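You operate a simulated robot arm through the tools that you are given. There is no shell and no other tool.

The job below is to be done with a simulated robot arm. You get a single attempt, and the scene is never put back.

Task
Take the probe head from the vice to the lapping plate; sweep the plate first.
Fine: yellow brush back; free the vice lever before you lift the head. Set down upright: yellow grit brush. What is to be rubbed or washed off counts as gone when no trace of it is left.

It is judged by the outcome, as a careful person would: the job done as asked, and still so three seconds after it is handed in. It fails if anything else is knocked over, pushed out of place, dropped, spilled or broken.

Robot
A 6-joint arm with a two-finger parallel gripper, fixed in place. Base frame: the origin is at the foot of the arm, x ahead of it, y to its left, z up; the work surface is at about z = 0.924. Readings come in m, degrees, newtons and seconds.
With the tool pointing down near the work surface it reaches from about 0.36 to 0.76 m from the base axis. Its first joint turns from -66.0 to 66.0 degrees. Payload 2.45 kg.
The TCP is the grasp point between the finger pads, 0.024 m short of the fingertips. In the tool frame z runs along the fingers and y along their closing line. The gripper opens to 0.068 m. The fingers are 0.017 m wide and 0.01 m thick; the gripper's body (0.04 by 0.07 m) begins 0.041 m behind the TCP.
Orientation is told as [roll, pitch, yaw] about the base's x, y, z axes, in that order, counted from this pose: with the fingers straight down and closing along the base's y, the tool's x points along the base's -x, its y along +y and its z along -z.

Tools
- The arm moves only by the tool drive_tool. Its argument "commands" is a list of rows, each an object (a shift or turn left out is 0, a gripper value left out holds the last) with "dr": the turn, a rotation vector about the tool's x, y, z in degrees, a list of three; "xyz": the shift along the tool's x, y, z in mm, a list of three; "gripper": the gripper command, from -1 (fully open) to 1 (shut), values between in proportion. In form: [{"dr": [wx, wy, wz], "xyz": [dx, dy, dz], "gripper": gripper}, ...]. A call has 1 to 20 rows; each row shifts and turns the commanded pose from where the row before left it, along the tool's axes as they then stand. A row lasts 0.2 s, in which the tool goes at most 0.05 m and 8.6 degrees; a call with a longer step from one row to the next is refused whole, and so is a gripper value outside its range. Where a pose cannot be reached the arm comes as near as it can. A force on the tool above 40 N (or 10 N above the force at the start of the call, whichever is more), or a blocked arm, ends the call early, and 0.2 s more pass. Each finger travels about 0.108 m/s and halts on what it meets, pressing with about 44 N; the grip force reading is that of the motor and also rises with nothing between the fingers. The clock runs only during rows and for 0.2 s after the last one: add rows that do not move to give the fingers time. The reply holds the time, the measured pose of the TCP, the force on the tool along the base axes, the opening and the grip force, in the units named above and with some noise, with the torque about the TCP (base axes, N m) and any sound that the robot's microphone picked up, and new pictures: "show" is both (left out), scene, wrist or none.
- Cameras (640 x 400 px; columns grow to the right, rows downward): "scene" is fixed at [0.1728, 0.4211, 1.4708]; the picture's right is [-0.63, -0.78, 0.00], its down [-0.43, 0.35, -0.83] and it looks along [0.65, -0.52, -0.55] (base axes); focal length 251 px, centre (320, 200). "wrist" rides on the gripper at [0.084, 0.011, -0.075] in the tool frame; the picture's right is [-0.13, 0.99, 0.00], its down [-0.60, -0.08, -0.79] and it looks along [-0.79, -0.10, 0.61] (tool axes); focal length 251 px, centre (320, 200). There is no depth. A picture from a camera that has moved, and an enlarged one, comes with that camera's place and axes in the base frame and with its lens. The place of the scene camera against the robot may be out by one fixed shift of up to 0.012 m in any direction.
- inspect(camera, box): a new picture of the part [left, top, right, bottom] of that camera's present view, enlarged. No time passes.
- finish_job(): hands the job in; it is judged then, once.

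Nothing tells you positions but the pictures and the camera data. Unless the task says otherwise, let go and move clear before handing in.

The tools are called after "Call:" as a command line: name --argument value ..., lists and objects as JSON in quotes. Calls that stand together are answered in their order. drive_tool: Moves the arm, as the interface text tells. Its arguments: {"type":"object","properties":{"commands":{"type":"array","items":{"type":"object","properties":{"dr":{"type":"array","items":{"type":"number"}},"xyz":{"type":"array","items":{"type":"number"}},"gripper":{"type":"number"}}}},"show":{"type":"string","enum":["both","scene","wrist","none"]}},"required":["commands"]} The other tools are called the same way: inspect (camera, box) takes an enlarged picture of a part of a camera's view; finish_job () hands the job in.

At the start:

```text
time: 0.0
tcp_pos: [0.4463, 0.092, 1.3233]
tool_rot: [-0.1, 0.0, 0.0]
force: [1.0, 0.5, 0.1]
wrist_torque: [-0.04, 0.05, -0.02]
finger_gap: 0.0681
grip_force: 0.1
```

scene: 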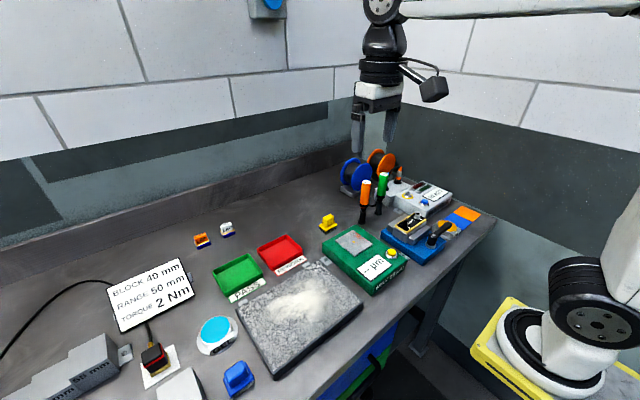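
wrist: 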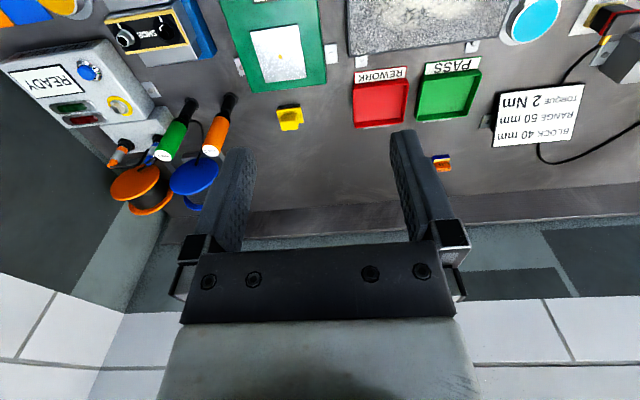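

I see a bench with a granite-like plate covered with pale grit, a blue vice with a head in it, a green gauge, bins, and small brushes. I'll look closer at the parts before moving.

Call:
inspect --camera "scene" --box '[370, 170, 500, 270]'

Call:
inspect --camera "scene" --box '[180, 200, 400, 380]'

Call:
inspect --camera "wrist" --box '[0, 0, 340, 200]'

Call:
inspect --camera "wrist" --box '[320, 0, 640, 200]'

Call:
inspect --camera "scene" --box '[0, 200, 260, 400]'

```text
4.00 times, centred on (435, 220) of scene
camera zoom: at [0.1728, 0.4211, 1.4708], right [-0.63, -0.78, 0.0], down [-0.43, 0.35, -0.83], along [0.65, -0.52, -0.55], focal length 1005 px, centre (-140, 120)
```

zoom: 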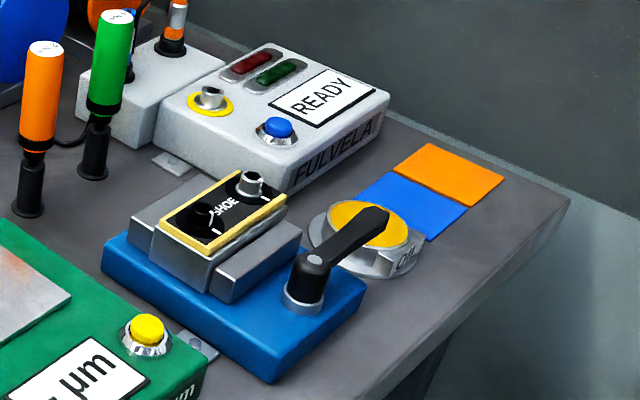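

```text
2.22 times, centred on (290, 290) of scene
camera zoom: at [0.1728, 0.4211, 1.4708], right [-0.63, -0.78, 0.0], down [-0.43, 0.35, -0.83], along [0.65, -0.52, -0.55], focal length 558 px, centre (387, 0)
```

zoom: 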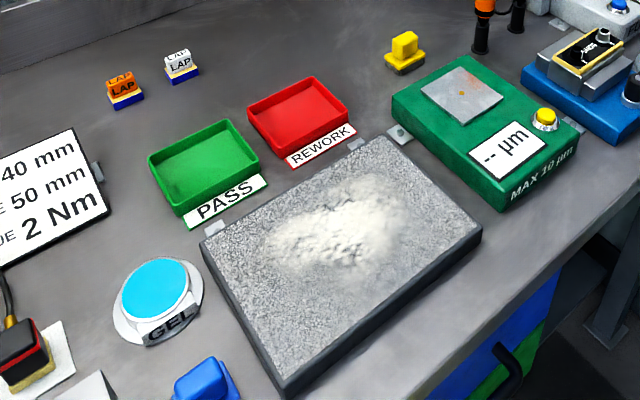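

```text
1.88 times, centred on (170, 100) of wrist
camera zoom: at [0.3635, 0.1029, 1.399], right [0.13, 0.99, 0.0], down [0.6, -0.08, 0.79], along [0.79, -0.1, -0.61], focal length 473 px, centre (602, 388)
```

zoom: 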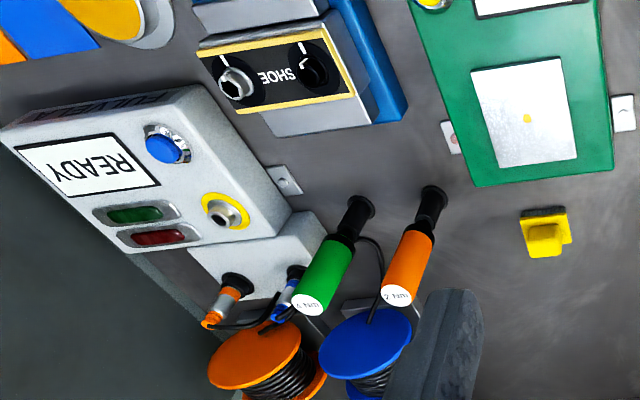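

```text
2.00 times, centred on (480, 100) of wrist
camera zoom: at [0.3635, 0.1029, 1.399], right [0.13, 0.99, 0.0], down [0.6, -0.08, 0.79], along [0.79, -0.1, -0.61], focal length 503 px, centre (0, 400)
```

zoom: 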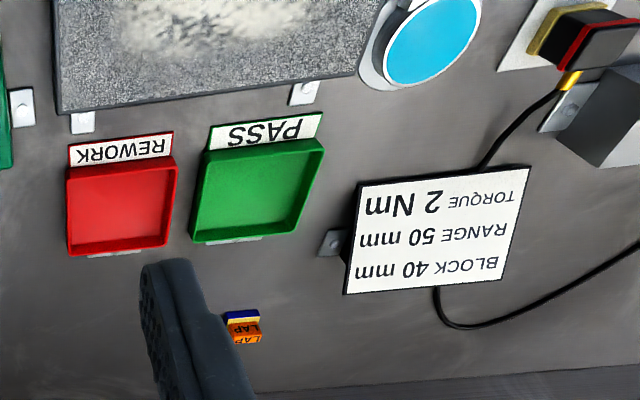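

```text
2.00 times, centred on (130, 300) of scene
camera zoom: at [0.1728, 0.4211, 1.4708], right [-0.63, -0.78, 0.0], down [-0.43, 0.35, -0.83], along [0.65, -0.52, -0.55], focal length 503 px, centre (700, 0)
```

zoom: 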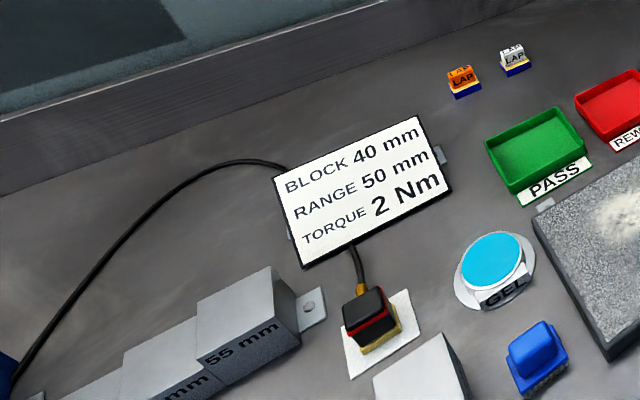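

The bench looks like this: yellow brush near (0.67, 0.00), lapping plate with pale grit near (0.46, 0.26), blue vice holding the head near (0.47, -0.17) with a black lever on the near side. I'll go down toward the brush for a better look.

Call:
drive_tool --commands '[{"xyz": [0, -14, 40]}, {"xyz": [0, -14, 40]}, {"xyz": [0, -14, 40]}, {"xyz": [0, -14, 40]}, {"xyz": [0, -14, 40]}, {}]'

```text
time: 1.4
tcp_pos: [0.4465, 0.0242, 1.1205]
tool_rot: [0.0, 0.0, 0.0]
force: [-0.2, -0.2, 0.3]
wrist_torque: [0.0, -0.02, 0.0]
finger_gap: 0.0682
grip_force: 0.1
camera wrist: at [0.3622, 0.0346, 1.1971], right [0.13, 0.99, 0.0], down [0.6, -0.08, 0.79], along [0.79, -0.1, -0.61], focal length 251 px, centre (320, 200)
```

scene: 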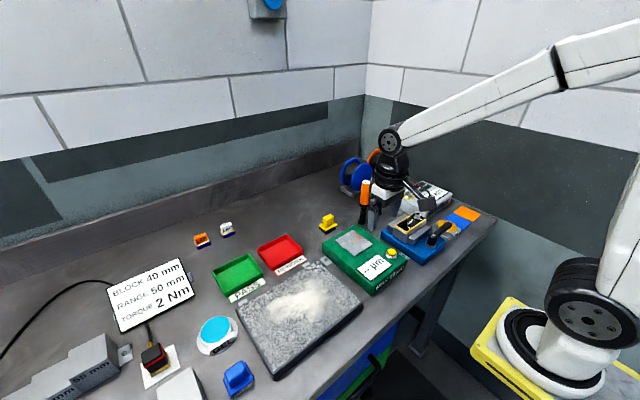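
wrist: 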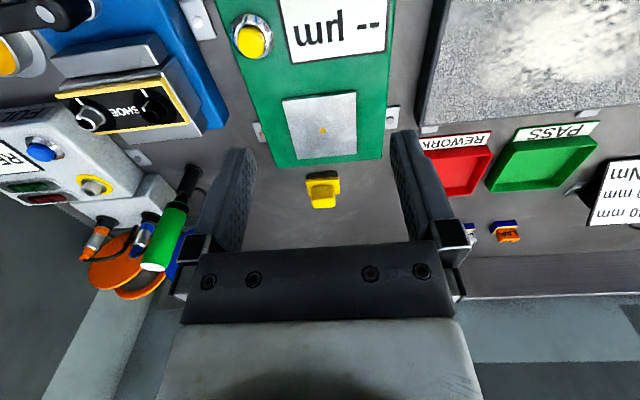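

Call:
inspect --camera "wrist" --box '[270, 150, 380, 220]'

Call:
inspect --camera "wrist" --box '[0, 0, 240, 150]'

Call:
inspect --camera "scene" --box '[300, 200, 350, 240]'

```text
5.71 times, centred on (325, 185) of wrist
camera zoom: at [0.3622, 0.0346, 1.1971], right [0.13, 0.99, 0.0], down [0.6, -0.08, 0.79], along [0.79, -0.1, -0.61], focal length 1437 px, centre (291, 286)
```

zoom: 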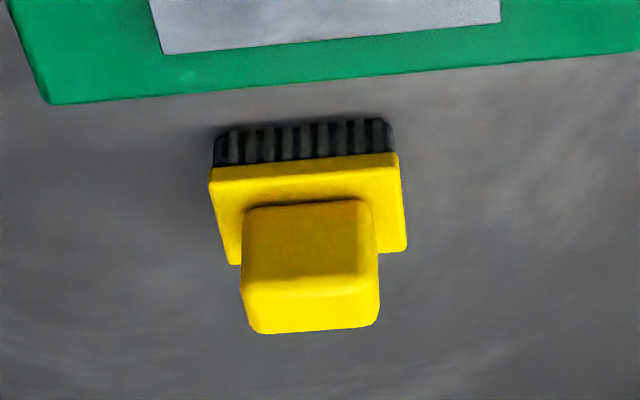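

```text
2.67 times, centred on (120, 75) of wrist
camera zoom: at [0.3622, 0.0346, 1.1971], right [0.13, 0.99, 0.0], down [0.6, -0.08, 0.79], along [0.79, -0.1, -0.61], focal length 670 px, centre (853, 533)
```

zoom: 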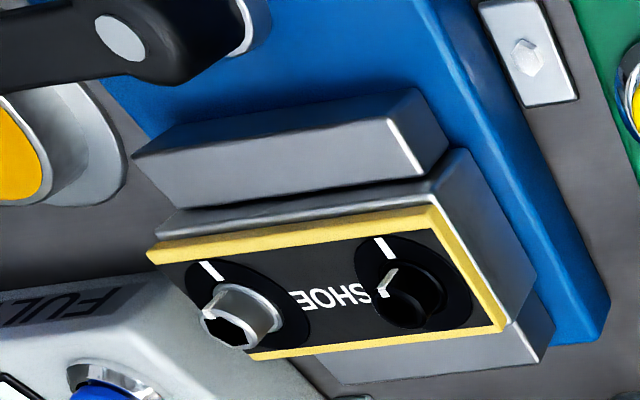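

```text
10.00 times, centred on (325, 220) of scene
camera zoom: at [0.1728, 0.4211, 1.4708], right [-0.63, -0.78, 0.0], down [-0.43, 0.35, -0.83], along [0.65, -0.52, -0.55], focal length 2513 px, centre (270, 0)
```

zoom: 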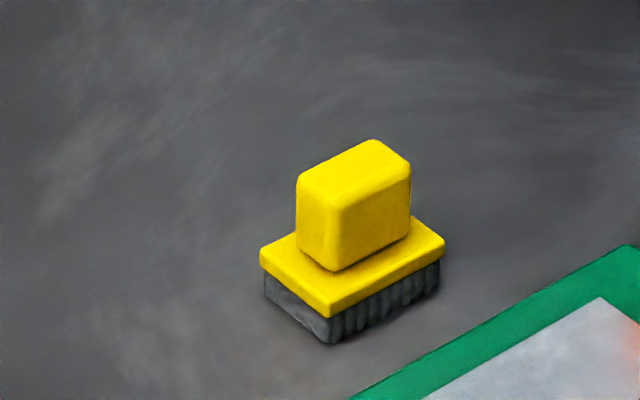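

The yellow brush stands at about (0.662, 0.003), its 44 mm side along y, with a handle block roughly 31 × 18 mm. I'll open wide and move above it, then check alignment.

Call:
drive_tool --commands '[{"xyz": [-43, -4, 10], "gripper": -1}, {"xyz": [-43, -4, 10]}, {"xyz": [-43, -4, 10]}, {"xyz": [-43, -4, 10]}, {"xyz": [-43, -5, 20]}, {}]'

```text
time: 2.8
tcp_pos: [0.6637, 0.0022, 1.0653]
tool_rot: [0.0, 0.1, 0.0]
force: [0.7, 0.4, -0.6]
wrist_torque: [0.03, 0.01, -0.02]
finger_gap: 0.0682
grip_force: 0.0
camera wrist: at [0.58, 0.0134, 1.1396], right [0.13, 0.99, 0.0], down [0.6, -0.08, 0.79], along [0.79, -0.1, -0.61], focal length 251 px, centre (320, 200)
```

scene: 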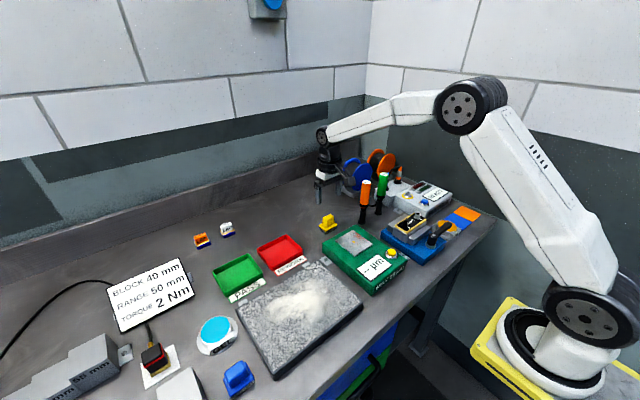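
wrist: 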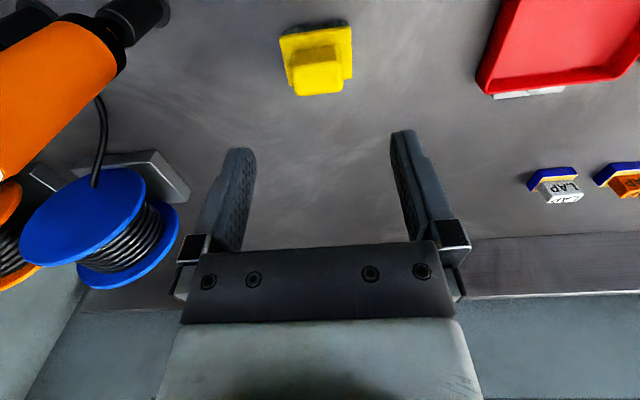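

The gripper is above the brush now; I'll zoom in to refine its position and height.

Call:
inspect --camera "wrist" --box '[260, 0, 370, 110]'

Call:
inspect --camera "wrist" --box '[440, 0, 640, 220]'

```text
3.64 times, centred on (315, 55) of wrist
camera zoom: at [0.58, 0.0134, 1.1396], right [0.13, 0.99, 0.0], down [0.6, -0.08, 0.79], along [0.79, -0.1, -0.61], focal length 914 px, centre (338, 727)
```

zoom: 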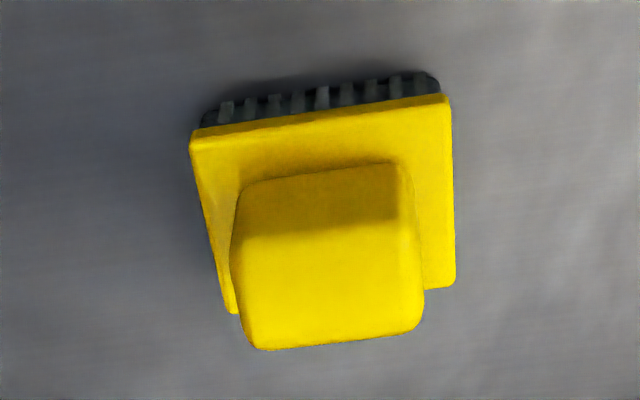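

```text
1.82 times, centred on (540, 110) of wrist
camera zoom: at [0.58, 0.0134, 1.1396], right [0.13, 0.99, 0.0], down [0.6, -0.08, 0.79], along [0.79, -0.1, -0.61], focal length 457 px, centre (-80, 364)
```

zoom: 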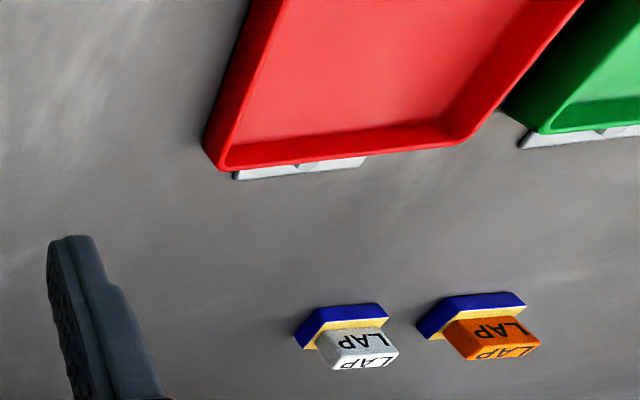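

Refined: brush centre (0.665, 0.0015), base-plate top near z 0.942, handle top near 0.966. I'll descend so the fingertips sit just above the base plate.

Call:
drive_tool --commands '[{"xyz": [-1.3, -0.7, 30]}, {"xyz": [0, 0, 30]}, {"xyz": [0, 0, 20]}, {"xyz": [0, 0, 10]}, {"xyz": [0, 0, 5]}, {}]'

```text
time: 4.2
tcp_pos: [0.6634, 0.0001, 0.9711]
tool_rot: [0.0, 0.0, 0.1]
force: [-0.7, 0.3, -0.1]
wrist_torque: [0.01, -0.01, 0.01]
finger_gap: 0.0677
grip_force: 0.1
camera wrist: at [0.5791, 0.0116, 1.0446], right [0.13, 0.99, 0.0], down [0.6, -0.08, 0.79], along [0.79, -0.1, -0.61], focal length 251 px, centre (320, 200)
```

scene: 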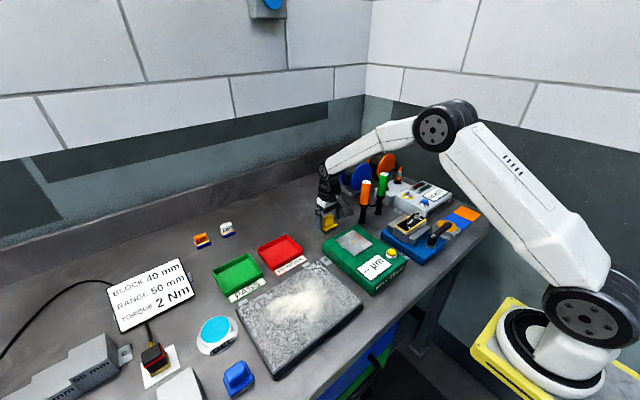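
wrist: 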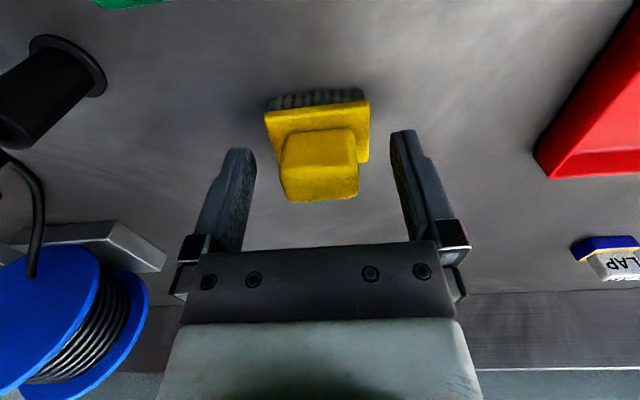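

Call:
inspect --camera "scene" --box '[295, 180, 365, 240]'

Call:
inspect --camera "wrist" --box '[180, 70, 460, 250]'

```text
6.67 times, centred on (330, 210) of scene
camera zoom: at [0.1728, 0.4211, 1.4708], right [-0.63, -0.78, 0.0], down [-0.43, 0.35, -0.83], along [0.65, -0.52, -0.55], focal length 1675 px, centre (253, 133)
```

zoom: 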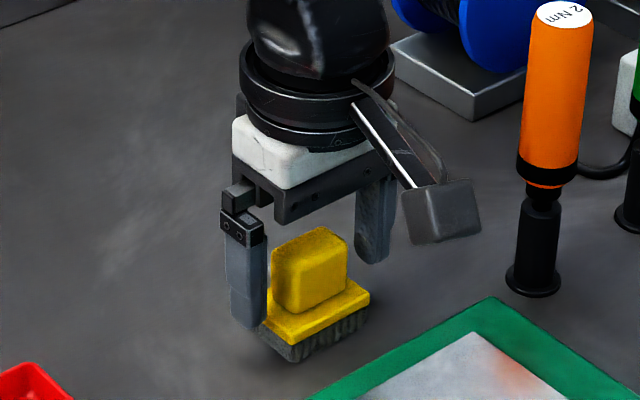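

```text
2.22 times, centred on (320, 160) of wrist
camera zoom: at [0.5791, 0.0116, 1.0446], right [0.13, 0.99, 0.0], down [0.6, -0.08, 0.79], along [0.79, -0.1, -0.61], focal length 559 px, centre (320, 289)
```

zoom: 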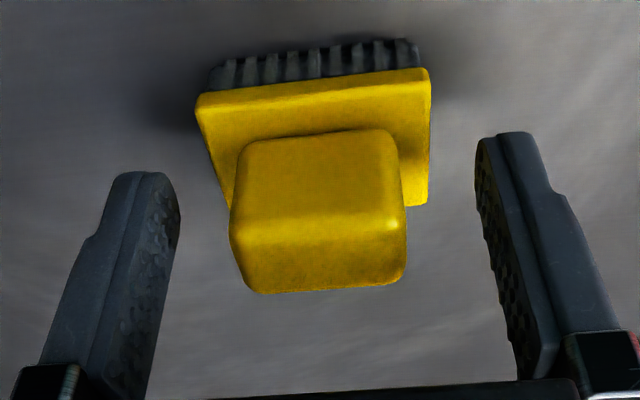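

The fingertips straddle the handle just above the base plate. I'll go 2 mm further down and close.

Call:
drive_tool --commands '[{"xyz": [-1, 0.7, 2]}, {"gripper": 1}, {"gripper": 1}, {"gripper": 1}, {"gripper": 1}]'

```text
time: 5.4
tcp_pos: [0.6642, 0.0022, 0.9678]
tool_rot: [-0.1, 0.0, 0.0]
force: [0.8, 0.1, 0.0]
wrist_torque: [0.02, -0.02, -0.02]
finger_gap: 0.0349
grip_force: 44.1
camera wrist: at [0.5804, 0.0122, 1.0425], right [0.13, 0.99, 0.0], down [0.6, -0.08, 0.79], along [0.79, -0.1, -0.61], focal length 251 px, centre (320, 200)
```

scene: 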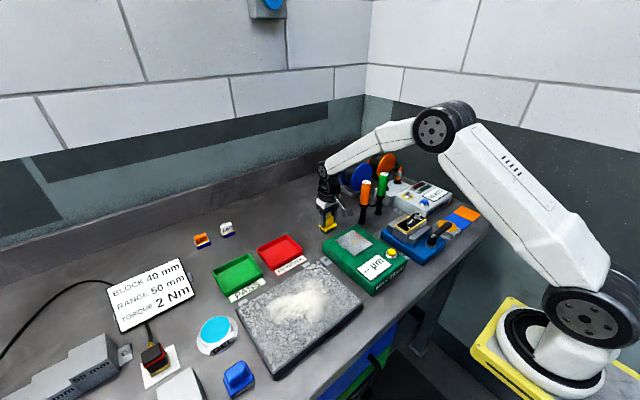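
wrist: 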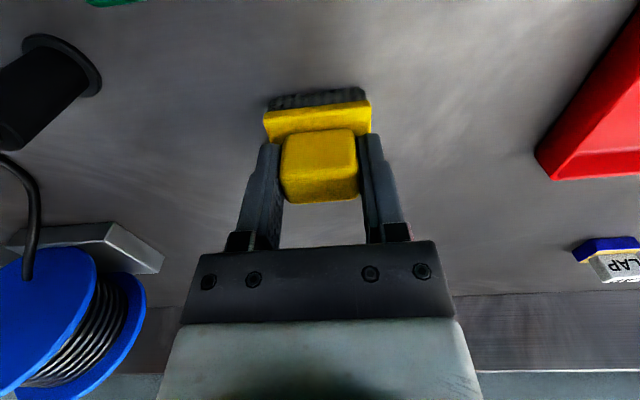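

The brush is gripped (gap 35 mm); I'll lift it straight up and carry it above the plate at about (0.47, 0.26).

Call:
drive_tool --commands '[{"xyz": [0, 0, -20]}, {"xyz": [0, 0, -45]}, {"xyz": [0, 0, -45]}, {"xyz": [0, 0, -24]}, {"xyz": [27, 36, 0]}, {"xyz": [27, 36, 0]}, {"xyz": [27, 36, 0]}, {"xyz": [27, 36, 0]}, {"xyz": [27, 36, 0]}, {"xyz": [27, 36, 0]}, {"xyz": [30, 41, 0]}, {}, {}]'

```text
refused: row 11 steps farther than a row can; nothing moved
```

Call:
drive_tool --commands '[{"xyz": [0, 0, -20]}, {"xyz": [0, 0, -45]}, {"xyz": [0, 0, -45]}, {"xyz": [0, 0, -24]}, {"xyz": [27, 36, 0]}, {"xyz": [27, 36, 0]}, {"xyz": [27, 36, 0]}, {"xyz": [27, 36, 0]}, {"xyz": [27, 36, 0]}, {"xyz": [27, 36, 0]}, {"xyz": [27, 36, 0]}, {"xyz": [5, 6, 0]}, {}]'

```text
time: 8.2
tcp_pos: [0.4681, 0.2584, 1.0996]
tool_rot: [0.1, 0.1, 0.0]
force: [-0.2, -0.1, -0.4]
wrist_torque: [0.0, -0.05, -0.01]
finger_gap: 0.0353
grip_force: 44.0
camera wrist: at [0.3859, 0.2689, 1.1763], right [0.13, 0.99, 0.0], down [0.6, -0.08, 0.79], along [0.79, -0.1, -0.61], focal length 251 px, centre (320, 200)
```

scene: 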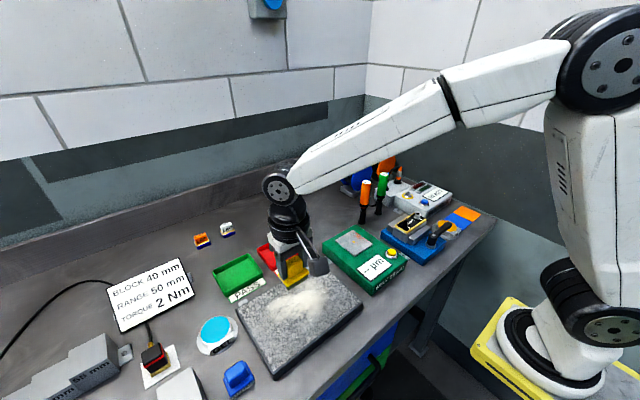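
wrist: 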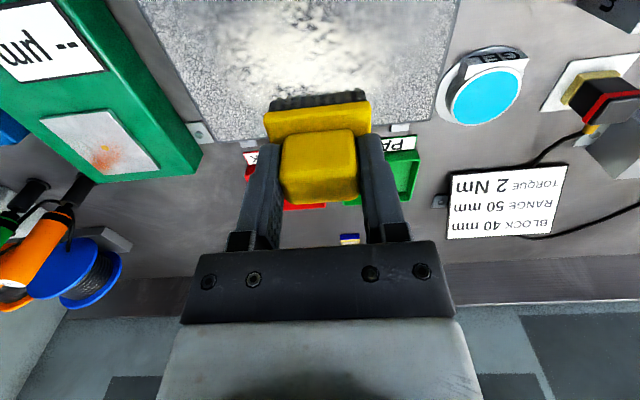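

Plate top spans about x 0.385–0.555, y 0.12–0.365, with grit around (0.48, 0.24). I'll move to the near edge of the plate and lower until the bristles touch.

Call:
drive_tool --commands '[{"xyz": [30, -9, 20]}, {"xyz": [28, -9, 20]}, {"xyz": [0, 0, 30]}, {"xyz": [0, 0, 10]}, {}]'

Call:
inspect --camera "scene" --box '[220, 240, 380, 390]'

```text
time: 9.4
tcp_pos: [0.4118, 0.2401, 1.0208]
tool_rot: [0.0, 0.0, 0.0]
force: [-0.6, -0.9, -0.8]
wrist_torque: [0.0, -0.02, 0.0]
finger_gap: 0.0354
grip_force: 44.0
camera wrist: at [0.328, 0.2515, 1.0956], right [0.13, 0.99, 0.0], down [0.6, -0.08, 0.79], along [0.79, -0.1, -0.61], focal length 251 px, centre (320, 200)
```

scene: 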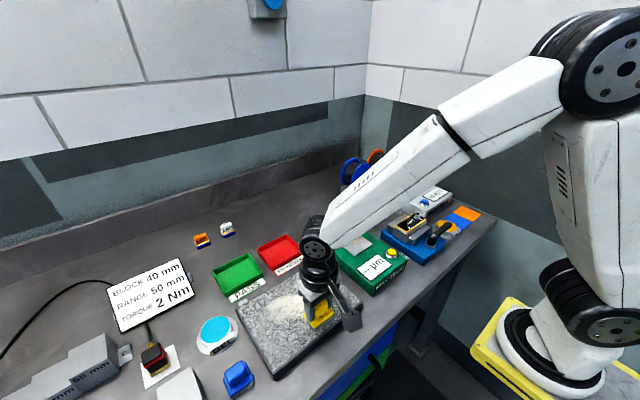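
wrist: 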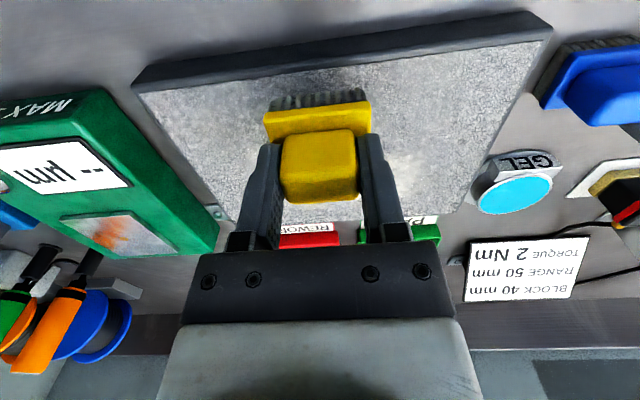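

```text
2.67 times, centred on (300, 315) of scene
camera zoom: at [0.1728, 0.4211, 1.4708], right [-0.63, -0.78, 0.0], down [-0.43, 0.35, -0.83], along [0.65, -0.52, -0.55], focal length 670 px, centre (373, -107)
```

zoom: 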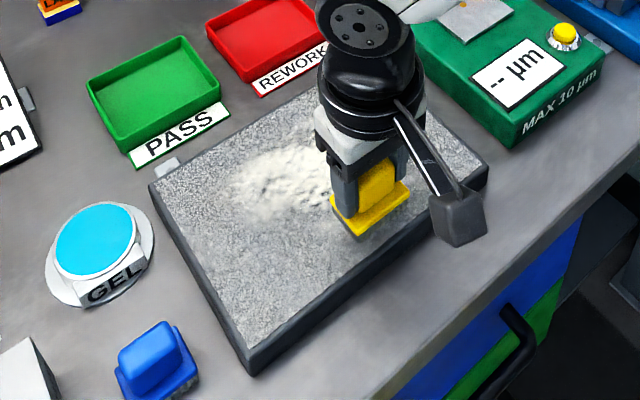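

Brush is above the plate near edge; plate top looks to be around z 0.954, so contact should come near TCP z ≈ 0.998. Lowering gently.

Call:
drive_tool --commands '[{"xyz": [0, 0, 12]}, {"xyz": [0, 0, 5]}, {}]' --show "none"

Call:
drive_tool --commands '[{"xyz": [0, 0, 2]}, {}]' --show "none"

Call:
drive_tool --commands '[{"xyz": [0, 0, 2]}, {}]' --show "none"

Call:
drive_tool --commands '[{"xyz": [0, 0, 1]}, {}]'

```text
time: 10.2
tcp_pos: [0.413, 0.2405, 1.0034]
tool_rot: [0.0, 0.0, 0.0]
force: [-0.6, 0.4, -1.3]
wrist_torque: [0.0, 0.02, -0.04]
finger_gap: 0.0349
grip_force: 44.2
```

```text
time: 10.8
tcp_pos: [0.4115, 0.2411, 1.0019]
tool_rot: [0.0, 0.0, 0.0]
force: [0.5, -0.1, -0.9]
wrist_torque: [-0.01, -0.01, 0.04]
finger_gap: 0.035
grip_force: 44.2
```

```text
time: 11.4
tcp_pos: [0.4121, 0.2402, 0.9994]
tool_rot: [0.1, 0.0, 0.0]
force: [0.8, 1.3, -0.9]
wrist_torque: [0.0, -0.05, 0.02]
finger_gap: 0.0352
grip_force: 43.9
```

```text
time: 12.0
tcp_pos: [0.4116, 0.2413, 0.9998]
tool_rot: [-0.1, 0.0, -0.1]
force: [-0.1, -0.8, -0.4]
wrist_torque: [-0.03, -0.02, 0.02]
finger_gap: 0.035
grip_force: 44.2
camera wrist: at [0.3284, 0.2519, 1.0742], right [0.13, 0.99, 0.0], down [0.6, -0.08, 0.79], along [0.79, -0.1, -0.61], focal length 251 px, centre (320, 200)
```

scene: 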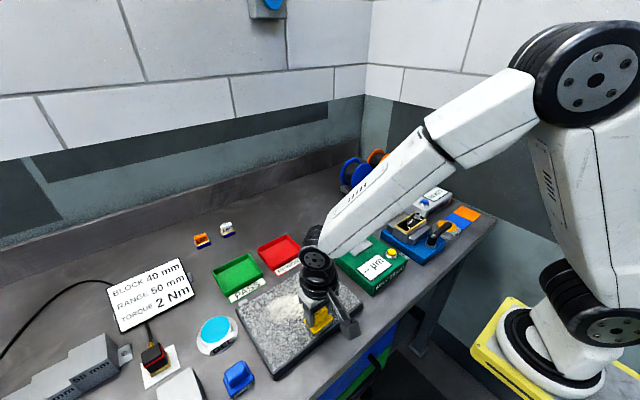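
wrist: 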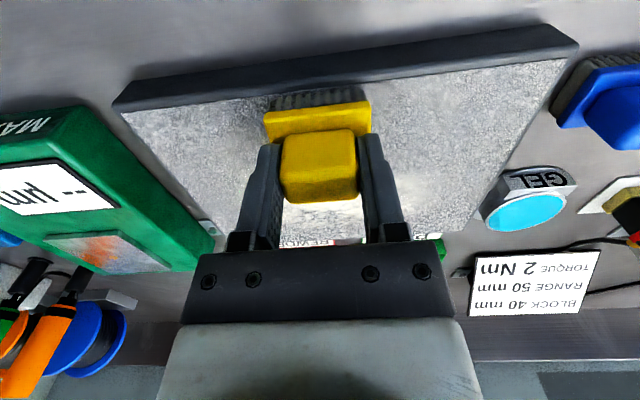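

Call:
drive_tool --commands '[{"xyz": [0, 0, 1]}, {}]' --show "none"

Call:
drive_tool --commands '[{"xyz": [0, 0, 1]}, {}]' --show "none"

Call:
drive_tool --commands '[{"xyz": [0, 0, 1]}, {}]' --show "none"

Call:
inspect --camera "wrist" --box '[240, 60, 400, 160]'

```text
time: 12.6
tcp_pos: [0.4122, 0.2415, 0.998]
tool_rot: [-0.1, -0.1, 0.0]
force: [0.2, 0.5, -0.3]
wrist_torque: [0.03, -0.01, 0.01]
finger_gap: 0.0352
grip_force: 43.8
```

```text
time: 13.2
tcp_pos: [0.4113, 0.2399, 0.9976]
tool_rot: [0.0, -0.1, -0.1]
force: [0.2, 0.0, 0.3]
wrist_torque: [0.02, 0.0, 0.0]
finger_gap: 0.0347
grip_force: 43.9
```

```text
time: 13.8
tcp_pos: [0.4113, 0.2408, 0.9954]
tool_rot: [0.2, -0.2, 0.0]
force: [-5.8, -4.3, 25.3]
wrist_torque: [-0.23, 0.29, -0.01]
finger_gap: 0.0351
grip_force: 44.0
```

```text
4.00 times, centred on (320, 110) of wrist
camera zoom: at [0.3286, 0.2517, 1.0721], right [0.13, 0.99, 0.0], down [0.6, -0.08, 0.79], along [0.79, -0.1, -0.61], focal length 1006 px, centre (320, 560)
```

zoom: 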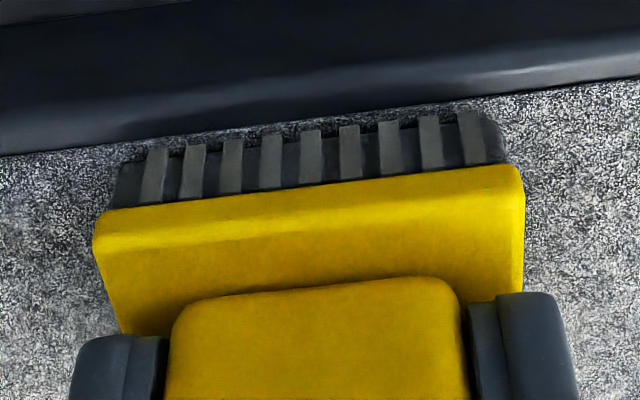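

Bristles touched at TCP z ≈ 0.996 (25 N is more than needed). I'll ease up 0.6 mm and make a first stroke along +x to see how the grit reacts.

Call:
drive_tool --commands '[{"xyz": [0, 0, -0.6]}, {"xyz": [-12, 0, 0]}, {"xyz": [-12, 0, 0]}, {"xyz": [-12, 0, 0]}, {"xyz": [-12, 0, 0]}, {"xyz": [-12, 0, 0]}, {"xyz": [-12, 0, 0]}, {"xyz": [-12, 0, 0]}, {"xyz": [-12, 0, 0]}, {"xyz": [-12, 0, 0]}, {"xyz": [-10, 0, 0]}, {}]'

Call:
inspect --camera "scene" --box '[220, 240, 380, 390]'

```text
time: 16.4
tcp_pos: [0.5306, 0.2413, 0.9979]
tool_rot: [0.1, 0.0, 0.1]
force: [-5.6, -0.2, 15.5]
wrist_torque: [0.03, 0.22, -0.01]
finger_gap: 0.035
grip_force: 44.5
camera wrist: at [0.4469, 0.2524, 1.0721], right [0.13, 0.99, 0.0], down [0.6, -0.08, 0.79], along [0.79, -0.1, -0.61], focal length 251 px, centre (320, 200)
```

scene: 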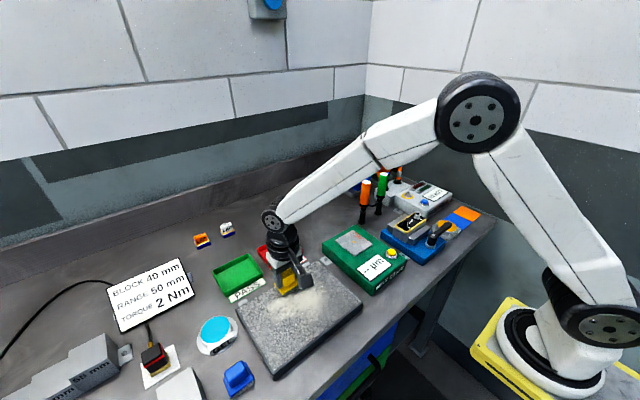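
wrist: 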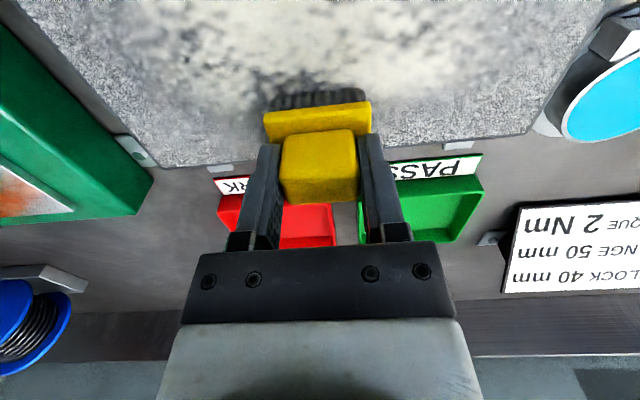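

```text
2.67 times, centred on (300, 315) of scene
camera zoom: at [0.1723, 0.421, 1.4709], right [-0.63, -0.78, 0.0], down [-0.43, 0.35, -0.83], along [0.65, -0.52, -0.55], focal length 670 px, centre (373, -107)
```

zoom: 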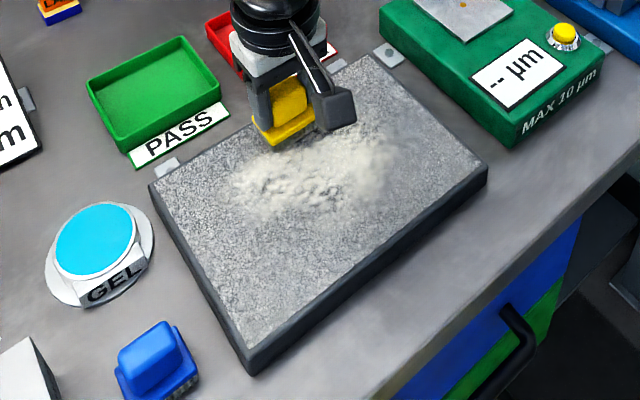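

The stroke clearly thins the grit, so it fades with passes. I'll do more back-and-forth strokes along the same lane.

Call:
drive_tool --commands '[{"xyz": [24, 0, 0]}, {"xyz": [24, 0, 0]}, {"xyz": [24, 0, 0]}, {"xyz": [24, 0, 0]}, {"xyz": [22, 0, 0]}, {"xyz": [-22, 0, 0]}, {"xyz": [-24, 0, 0]}, {"xyz": [-24, 0, 0]}, {"xyz": [-24, 0, 0]}, {"xyz": [-24, 0, 0]}, {"xyz": [24, 0, 0]}, {"xyz": [24, 0, 0]}, {"xyz": [24, 0, 0]}, {"xyz": [24, 0, 0]}, {"xyz": [22, 0, 0]}, {}]'

Call:
inspect --camera "scene" --box '[220, 240, 380, 390]'

```text
time: 19.8
tcp_pos: [0.4117, 0.2408, 0.9955]
tool_rot: [0.1, -0.1, -0.1]
force: [5.6, 0.1, 13.4]
wrist_torque: [-0.15, -0.29, 0.05]
finger_gap: 0.035
grip_force: 44.3
camera wrist: at [0.3294, 0.2526, 1.0709], right [0.13, 0.99, 0.0], down [0.6, -0.08, 0.79], along [0.79, -0.1, -0.61], focal length 251 px, centre (320, 200)
```

scene: 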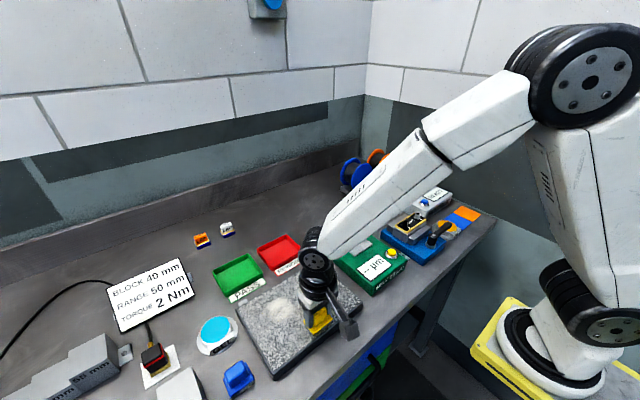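
wrist: 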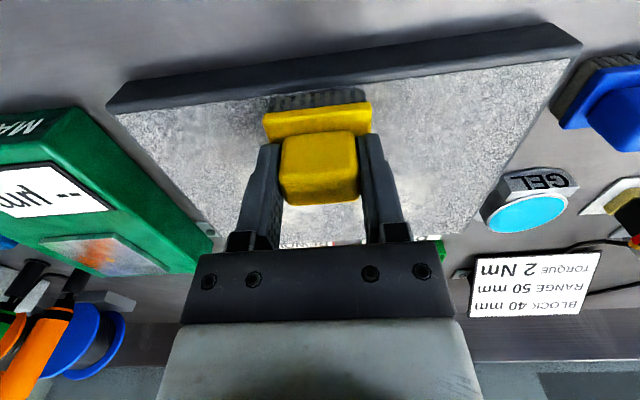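

```text
2.67 times, centred on (300, 315) of scene
camera zoom: at [0.1727, 0.421, 1.4708], right [-0.63, -0.78, 0.0], down [-0.43, 0.35, -0.83], along [0.65, -0.52, -0.55], focal length 670 px, centre (373, -107)
```

zoom: 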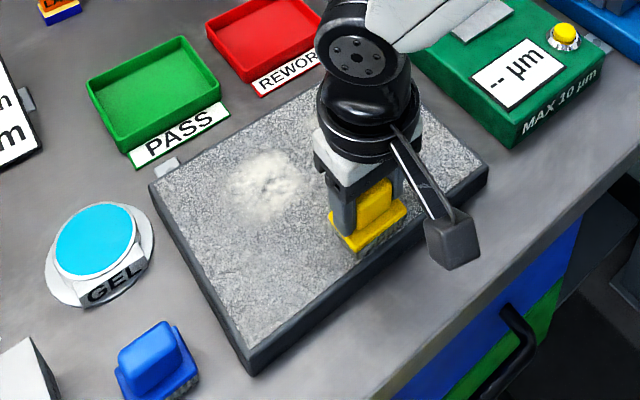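

The centre lane is nearly clear. Next lanes: y ≈ 0.28 with repeated strokes, then 0.315.

Call:
drive_tool --commands '[{"xyz": [0, 19, 0]}, {"xyz": [0, 19, 0]}, {"xyz": [-22, 0, 0]}, {"xyz": [-24, 0, 0]}, {"xyz": [-24, 0, 0]}, {"xyz": [-24, 0, 0]}, {"xyz": [-24, 0, 0]}, {"xyz": [24, 0, 0]}, {"xyz": [24, 0, 0]}, {"xyz": [24, 0, 0]}, {"xyz": [24, 0, 0]}, {"xyz": [22, 0, 0]}, {"xyz": [-22, 0, 0]}, {"xyz": [-24, 0, 0]}, {"xyz": [-24, 0, 0]}, {"xyz": [-24, 0, 0]}, {"xyz": [-24, 0, 0]}]' --show "none"

Call:
drive_tool --commands '[{"xyz": [24, 0, 0]}, {"xyz": [24, 0, 0]}, {"xyz": [24, 0, 0]}, {"xyz": [24, 0, 0]}, {"xyz": [22, 0, 0]}, {"xyz": [0, 15, 0]}, {"xyz": [0, 15, 0]}, {"xyz": [-22, 0, 0]}, {"xyz": [-24, 0, 0]}, {"xyz": [-24, 0, 0]}, {"xyz": [-24, 0, 0]}, {"xyz": [-24, 0, 0]}, {"xyz": [24, 0, 0]}, {"xyz": [24, 0, 0]}, {"xyz": [24, 0, 0]}, {"xyz": [24, 0, 0]}, {"xyz": [22, 0, 0]}, {}]'

Call:
inspect --camera "scene" --box '[220, 240, 380, 390]'

```text
time: 23.4
tcp_pos: [0.5321, 0.2795, 0.9963]
tool_rot: [0.1, 0.1, 0.1]
force: [-1.2, 0.4, 1.1]
wrist_torque: [0.0, 0.03, -0.06]
finger_gap: 0.0348
grip_force: 43.7
```

```text
time: 27.2
tcp_pos: [0.4117, 0.3093, 0.9964]
tool_rot: [0.0, -0.1, 0.0]
force: [0.1, 0.2, -0.6]
wrist_torque: [-0.03, 0.0, -0.01]
finger_gap: 0.0349
grip_force: 43.9
camera wrist: at [0.3278, 0.3199, 1.0719], right [0.13, 0.99, 0.0], down [0.6, -0.08, 0.79], along [0.79, -0.1, -0.61], focal length 251 px, centre (320, 200)
```

scene: 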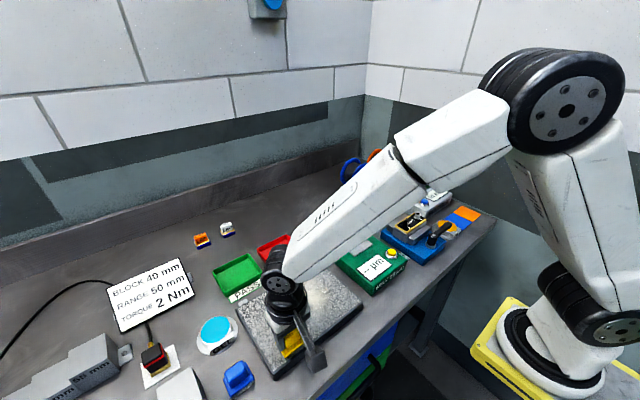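
wrist: 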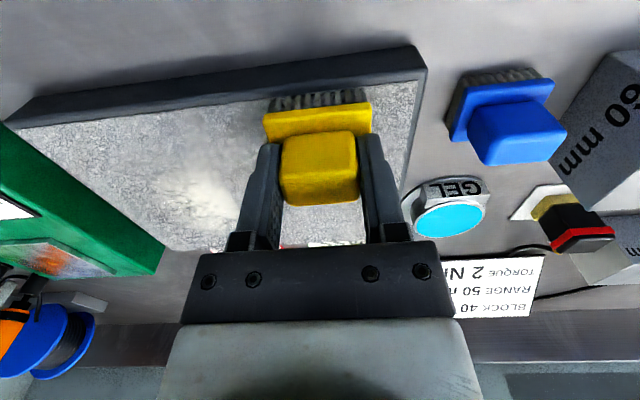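

```text
2.67 times, centred on (300, 315) of scene
camera zoom: at [0.1728, 0.4211, 1.4708], right [-0.63, -0.78, 0.0], down [-0.43, 0.35, -0.83], along [0.65, -0.52, -0.55], focal length 670 px, centre (373, -107)
```

zoom: 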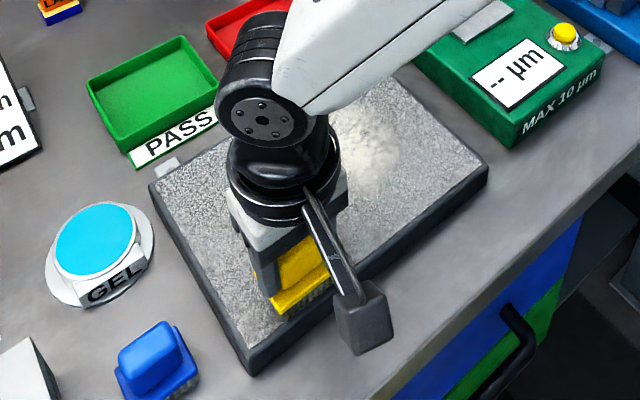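

Contact force dropped to zero here, so I'll press 0.7 mm lower and redo these lanes.

Call:
drive_tool --commands '[{"xyz": [0, 0, 0.7]}, {}]' --show "none"

```text
time: 27.8
tcp_pos: [0.4124, 0.3091, 0.9951]
tool_rot: [-0.1, 0.1, 0.0]
force: [-0.6, -0.6, 0.1]
wrist_torque: [0.0, 0.0, 0.0]
finger_gap: 0.0351
grip_force: 44.3
```

Call:
drive_tool --commands '[{"xyz": [0, 0, 0.6]}, {}]' --show "none"

```text
time: 28.4
tcp_pos: [0.4121, 0.3089, 0.9971]
tool_rot: [0.0, -0.1, 0.0]
force: [-2.1, -3.1, 11.0]
wrist_torque: [-0.13, 0.02, -0.01]
finger_gap: 0.0351
grip_force: 43.8
```

Call:
drive_tool --commands '[{"xyz": [-22, 0, 0]}, {"xyz": [-24, 0, 0]}, {"xyz": [-24, 0, 0]}, {"xyz": [-24, 0, 0]}, {"xyz": [-24, 0, 0]}, {"xyz": [24, 0, 0]}, {"xyz": [24, 0, 0]}, {"xyz": [24, 0, 0]}, {"xyz": [24, 0, 0]}, {"xyz": [22, 0, 0]}, {}]' --show "none"

Call:
drive_tool --commands '[{"xyz": [0, -15, 0]}, {"xyz": [0, -15, 0]}, {"xyz": [-22, 0, 0]}, {"xyz": [-24, 0, 0]}, {"xyz": [-24, 0, 0]}, {"xyz": [-24, 0, 0]}, {"xyz": [-24, 0, 0]}, {"xyz": [24, 0, 0]}, {"xyz": [24, 0, 0]}, {"xyz": [24, 0, 0]}, {"xyz": [24, 0, 0]}, {"xyz": [22, 0, 0]}, {}]'

Call:
inspect --camera "scene" --box '[220, 240, 380, 390]'

```text
time: 30.8
tcp_pos: [0.4123, 0.3109, 0.9951]
tool_rot: [0.1, -0.1, 0.0]
force: [5.3, 0.7, 14.7]
wrist_torque: [-0.04, -0.35, 0.02]
finger_gap: 0.035
grip_force: 43.6
```

```text
time: 33.6
tcp_pos: [0.4134, 0.2784, 0.995]
tool_rot: [0.1, -0.2, 0.0]
force: [7.0, 0.9, 17.0]
wrist_torque: [0.01, -0.41, 0.04]
finger_gap: 0.0352
grip_force: 44.1
camera wrist: at [0.3303, 0.2907, 1.0702], right [0.13, 0.99, 0.0], down [0.6, -0.08, 0.79], along [0.79, -0.1, -0.61], focal length 251 px, centre (320, 200)
```

scene: 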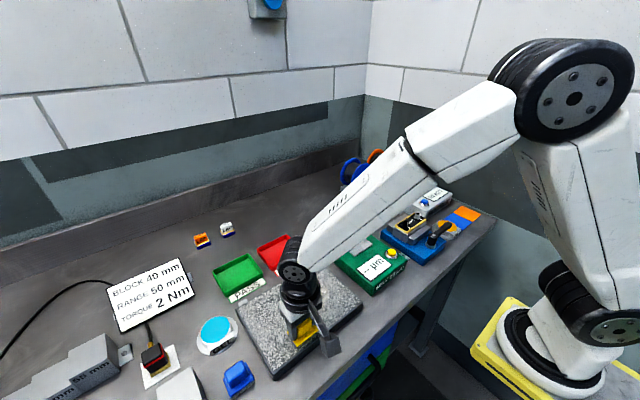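
wrist: 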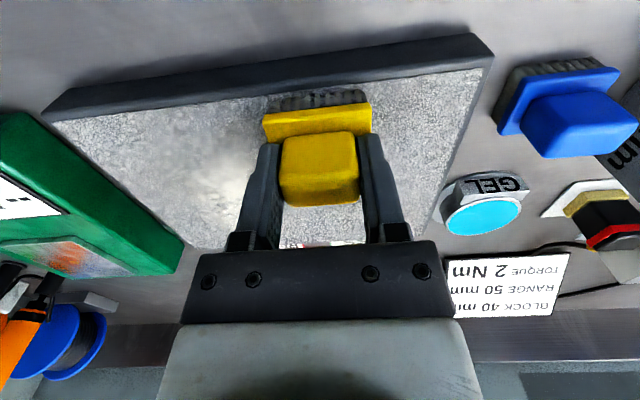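

```text
2.67 times, centred on (300, 315) of scene
camera zoom: at [0.1727, 0.421, 1.4708], right [-0.63, -0.78, 0.0], down [-0.43, 0.35, -0.83], along [0.65, -0.52, -0.55], focal length 670 px, centre (373, -107)
```

zoom: 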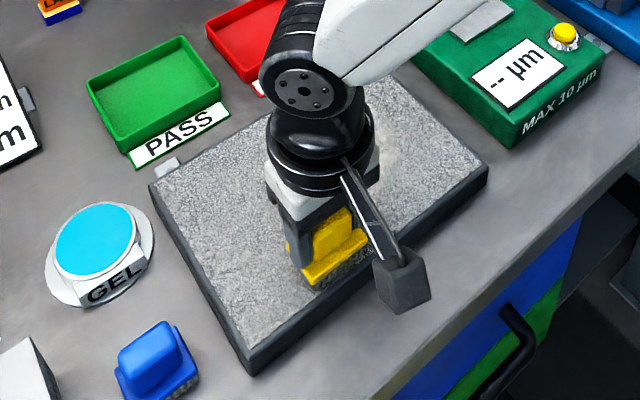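

The left side now looks clean. Next I'll run a few more passes at y ≈ 0.28, then move to the remaining grit at y ≈ 0.20 and 0.17.

Call:
drive_tool --commands '[{"xyz": [-22, 0, 0]}, {"xyz": [-24, 0, 0]}, {"xyz": [-24, 0, 0]}, {"xyz": [-24, 0, 0]}, {"xyz": [-24, 0, 0]}, {"xyz": [24, 0, 0]}, {"xyz": [24, 0, 0]}, {"xyz": [24, 0, 0]}, {"xyz": [24, 0, 0]}, {"xyz": [22, 0, 0]}, {}]' --show "none"

Call:
drive_tool --commands '[{"xyz": [0, -20, 0]}, {"xyz": [0, -20, 0]}, {"xyz": [0, -20, 0]}, {"xyz": [0, -15, 0]}, {}]' --show "none"

Call:
drive_tool --commands '[{"xyz": [-22, 0, 0]}, {"xyz": [-24, 0, 0]}, {"xyz": [-24, 0, 0]}, {"xyz": [-24, 0, 0]}, {"xyz": [-24, 0, 0]}, {"xyz": [24, 0, 0]}, {"xyz": [24, 0, 0]}, {"xyz": [24, 0, 0]}, {"xyz": [24, 0, 0]}, {"xyz": [22, 0, 0]}, {}]'

Call:
inspect --camera "scene" --box '[220, 240, 380, 390]'

```text
time: 36.0
tcp_pos: [0.4115, 0.2782, 0.9954]
tool_rot: [0.1, -0.1, 0.0]
force: [6.0, 0.8, 13.6]
wrist_torque: [-0.06, -0.27, 0.04]
finger_gap: 0.0353
grip_force: 43.7
```

```text
time: 37.2
tcp_pos: [0.4115, 0.2022, 0.9964]
tool_rot: [-0.2, 0.0, 0.1]
force: [-0.5, 0.4, -0.8]
wrist_torque: [-0.03, 0.01, -0.01]
finger_gap: 0.0351
grip_force: 43.9
```

```text
time: 39.6
tcp_pos: [0.4139, 0.205, 0.9952]
tool_rot: [0.3, -0.5, 0.0]
force: [11.8, -0.2, 28.8]
wrist_torque: [-0.19, -0.32, 0.02]
finger_gap: 0.0353
grip_force: 43.9
camera wrist: at [0.3299, 0.2158, 1.0694], right [0.13, 0.99, 0.01], down [0.6, -0.08, 0.8], along [0.79, -0.1, -0.6], focal length 251 px, centre (320, 200)
```

scene: 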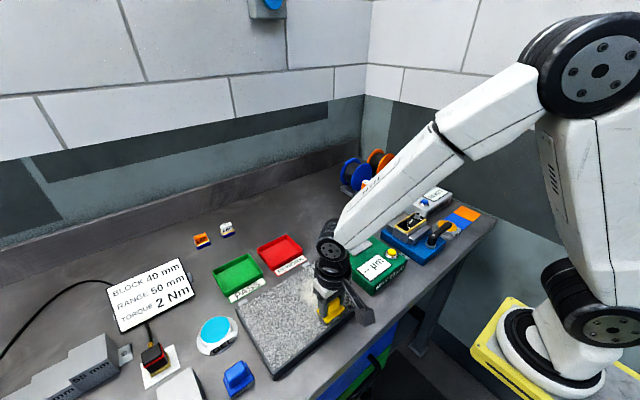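
wrist: 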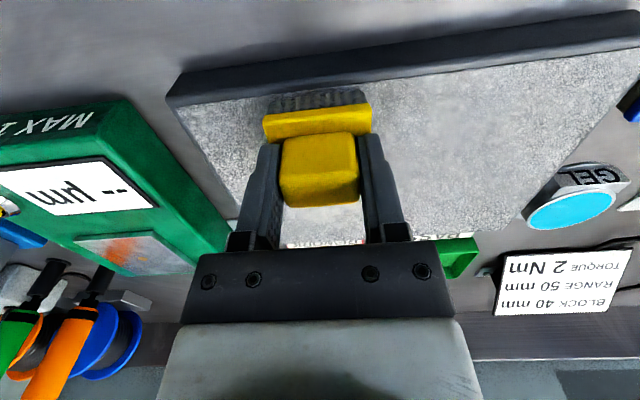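

```text
2.67 times, centred on (300, 315) of scene
camera zoom: at [0.1727, 0.4209, 1.4709], right [-0.63, -0.78, 0.0], down [-0.43, 0.35, -0.83], along [0.65, -0.52, -0.55], focal length 670 px, centre (373, -107)
```

zoom: 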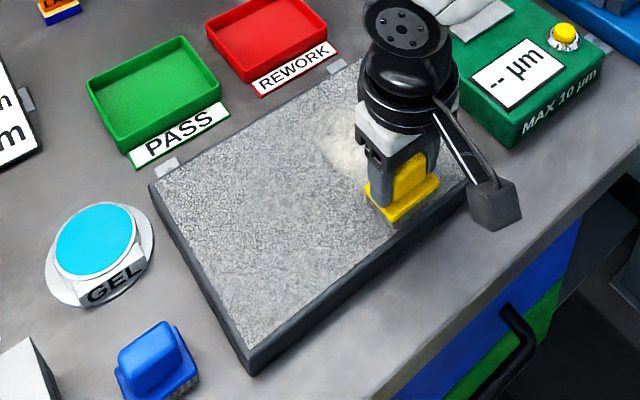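

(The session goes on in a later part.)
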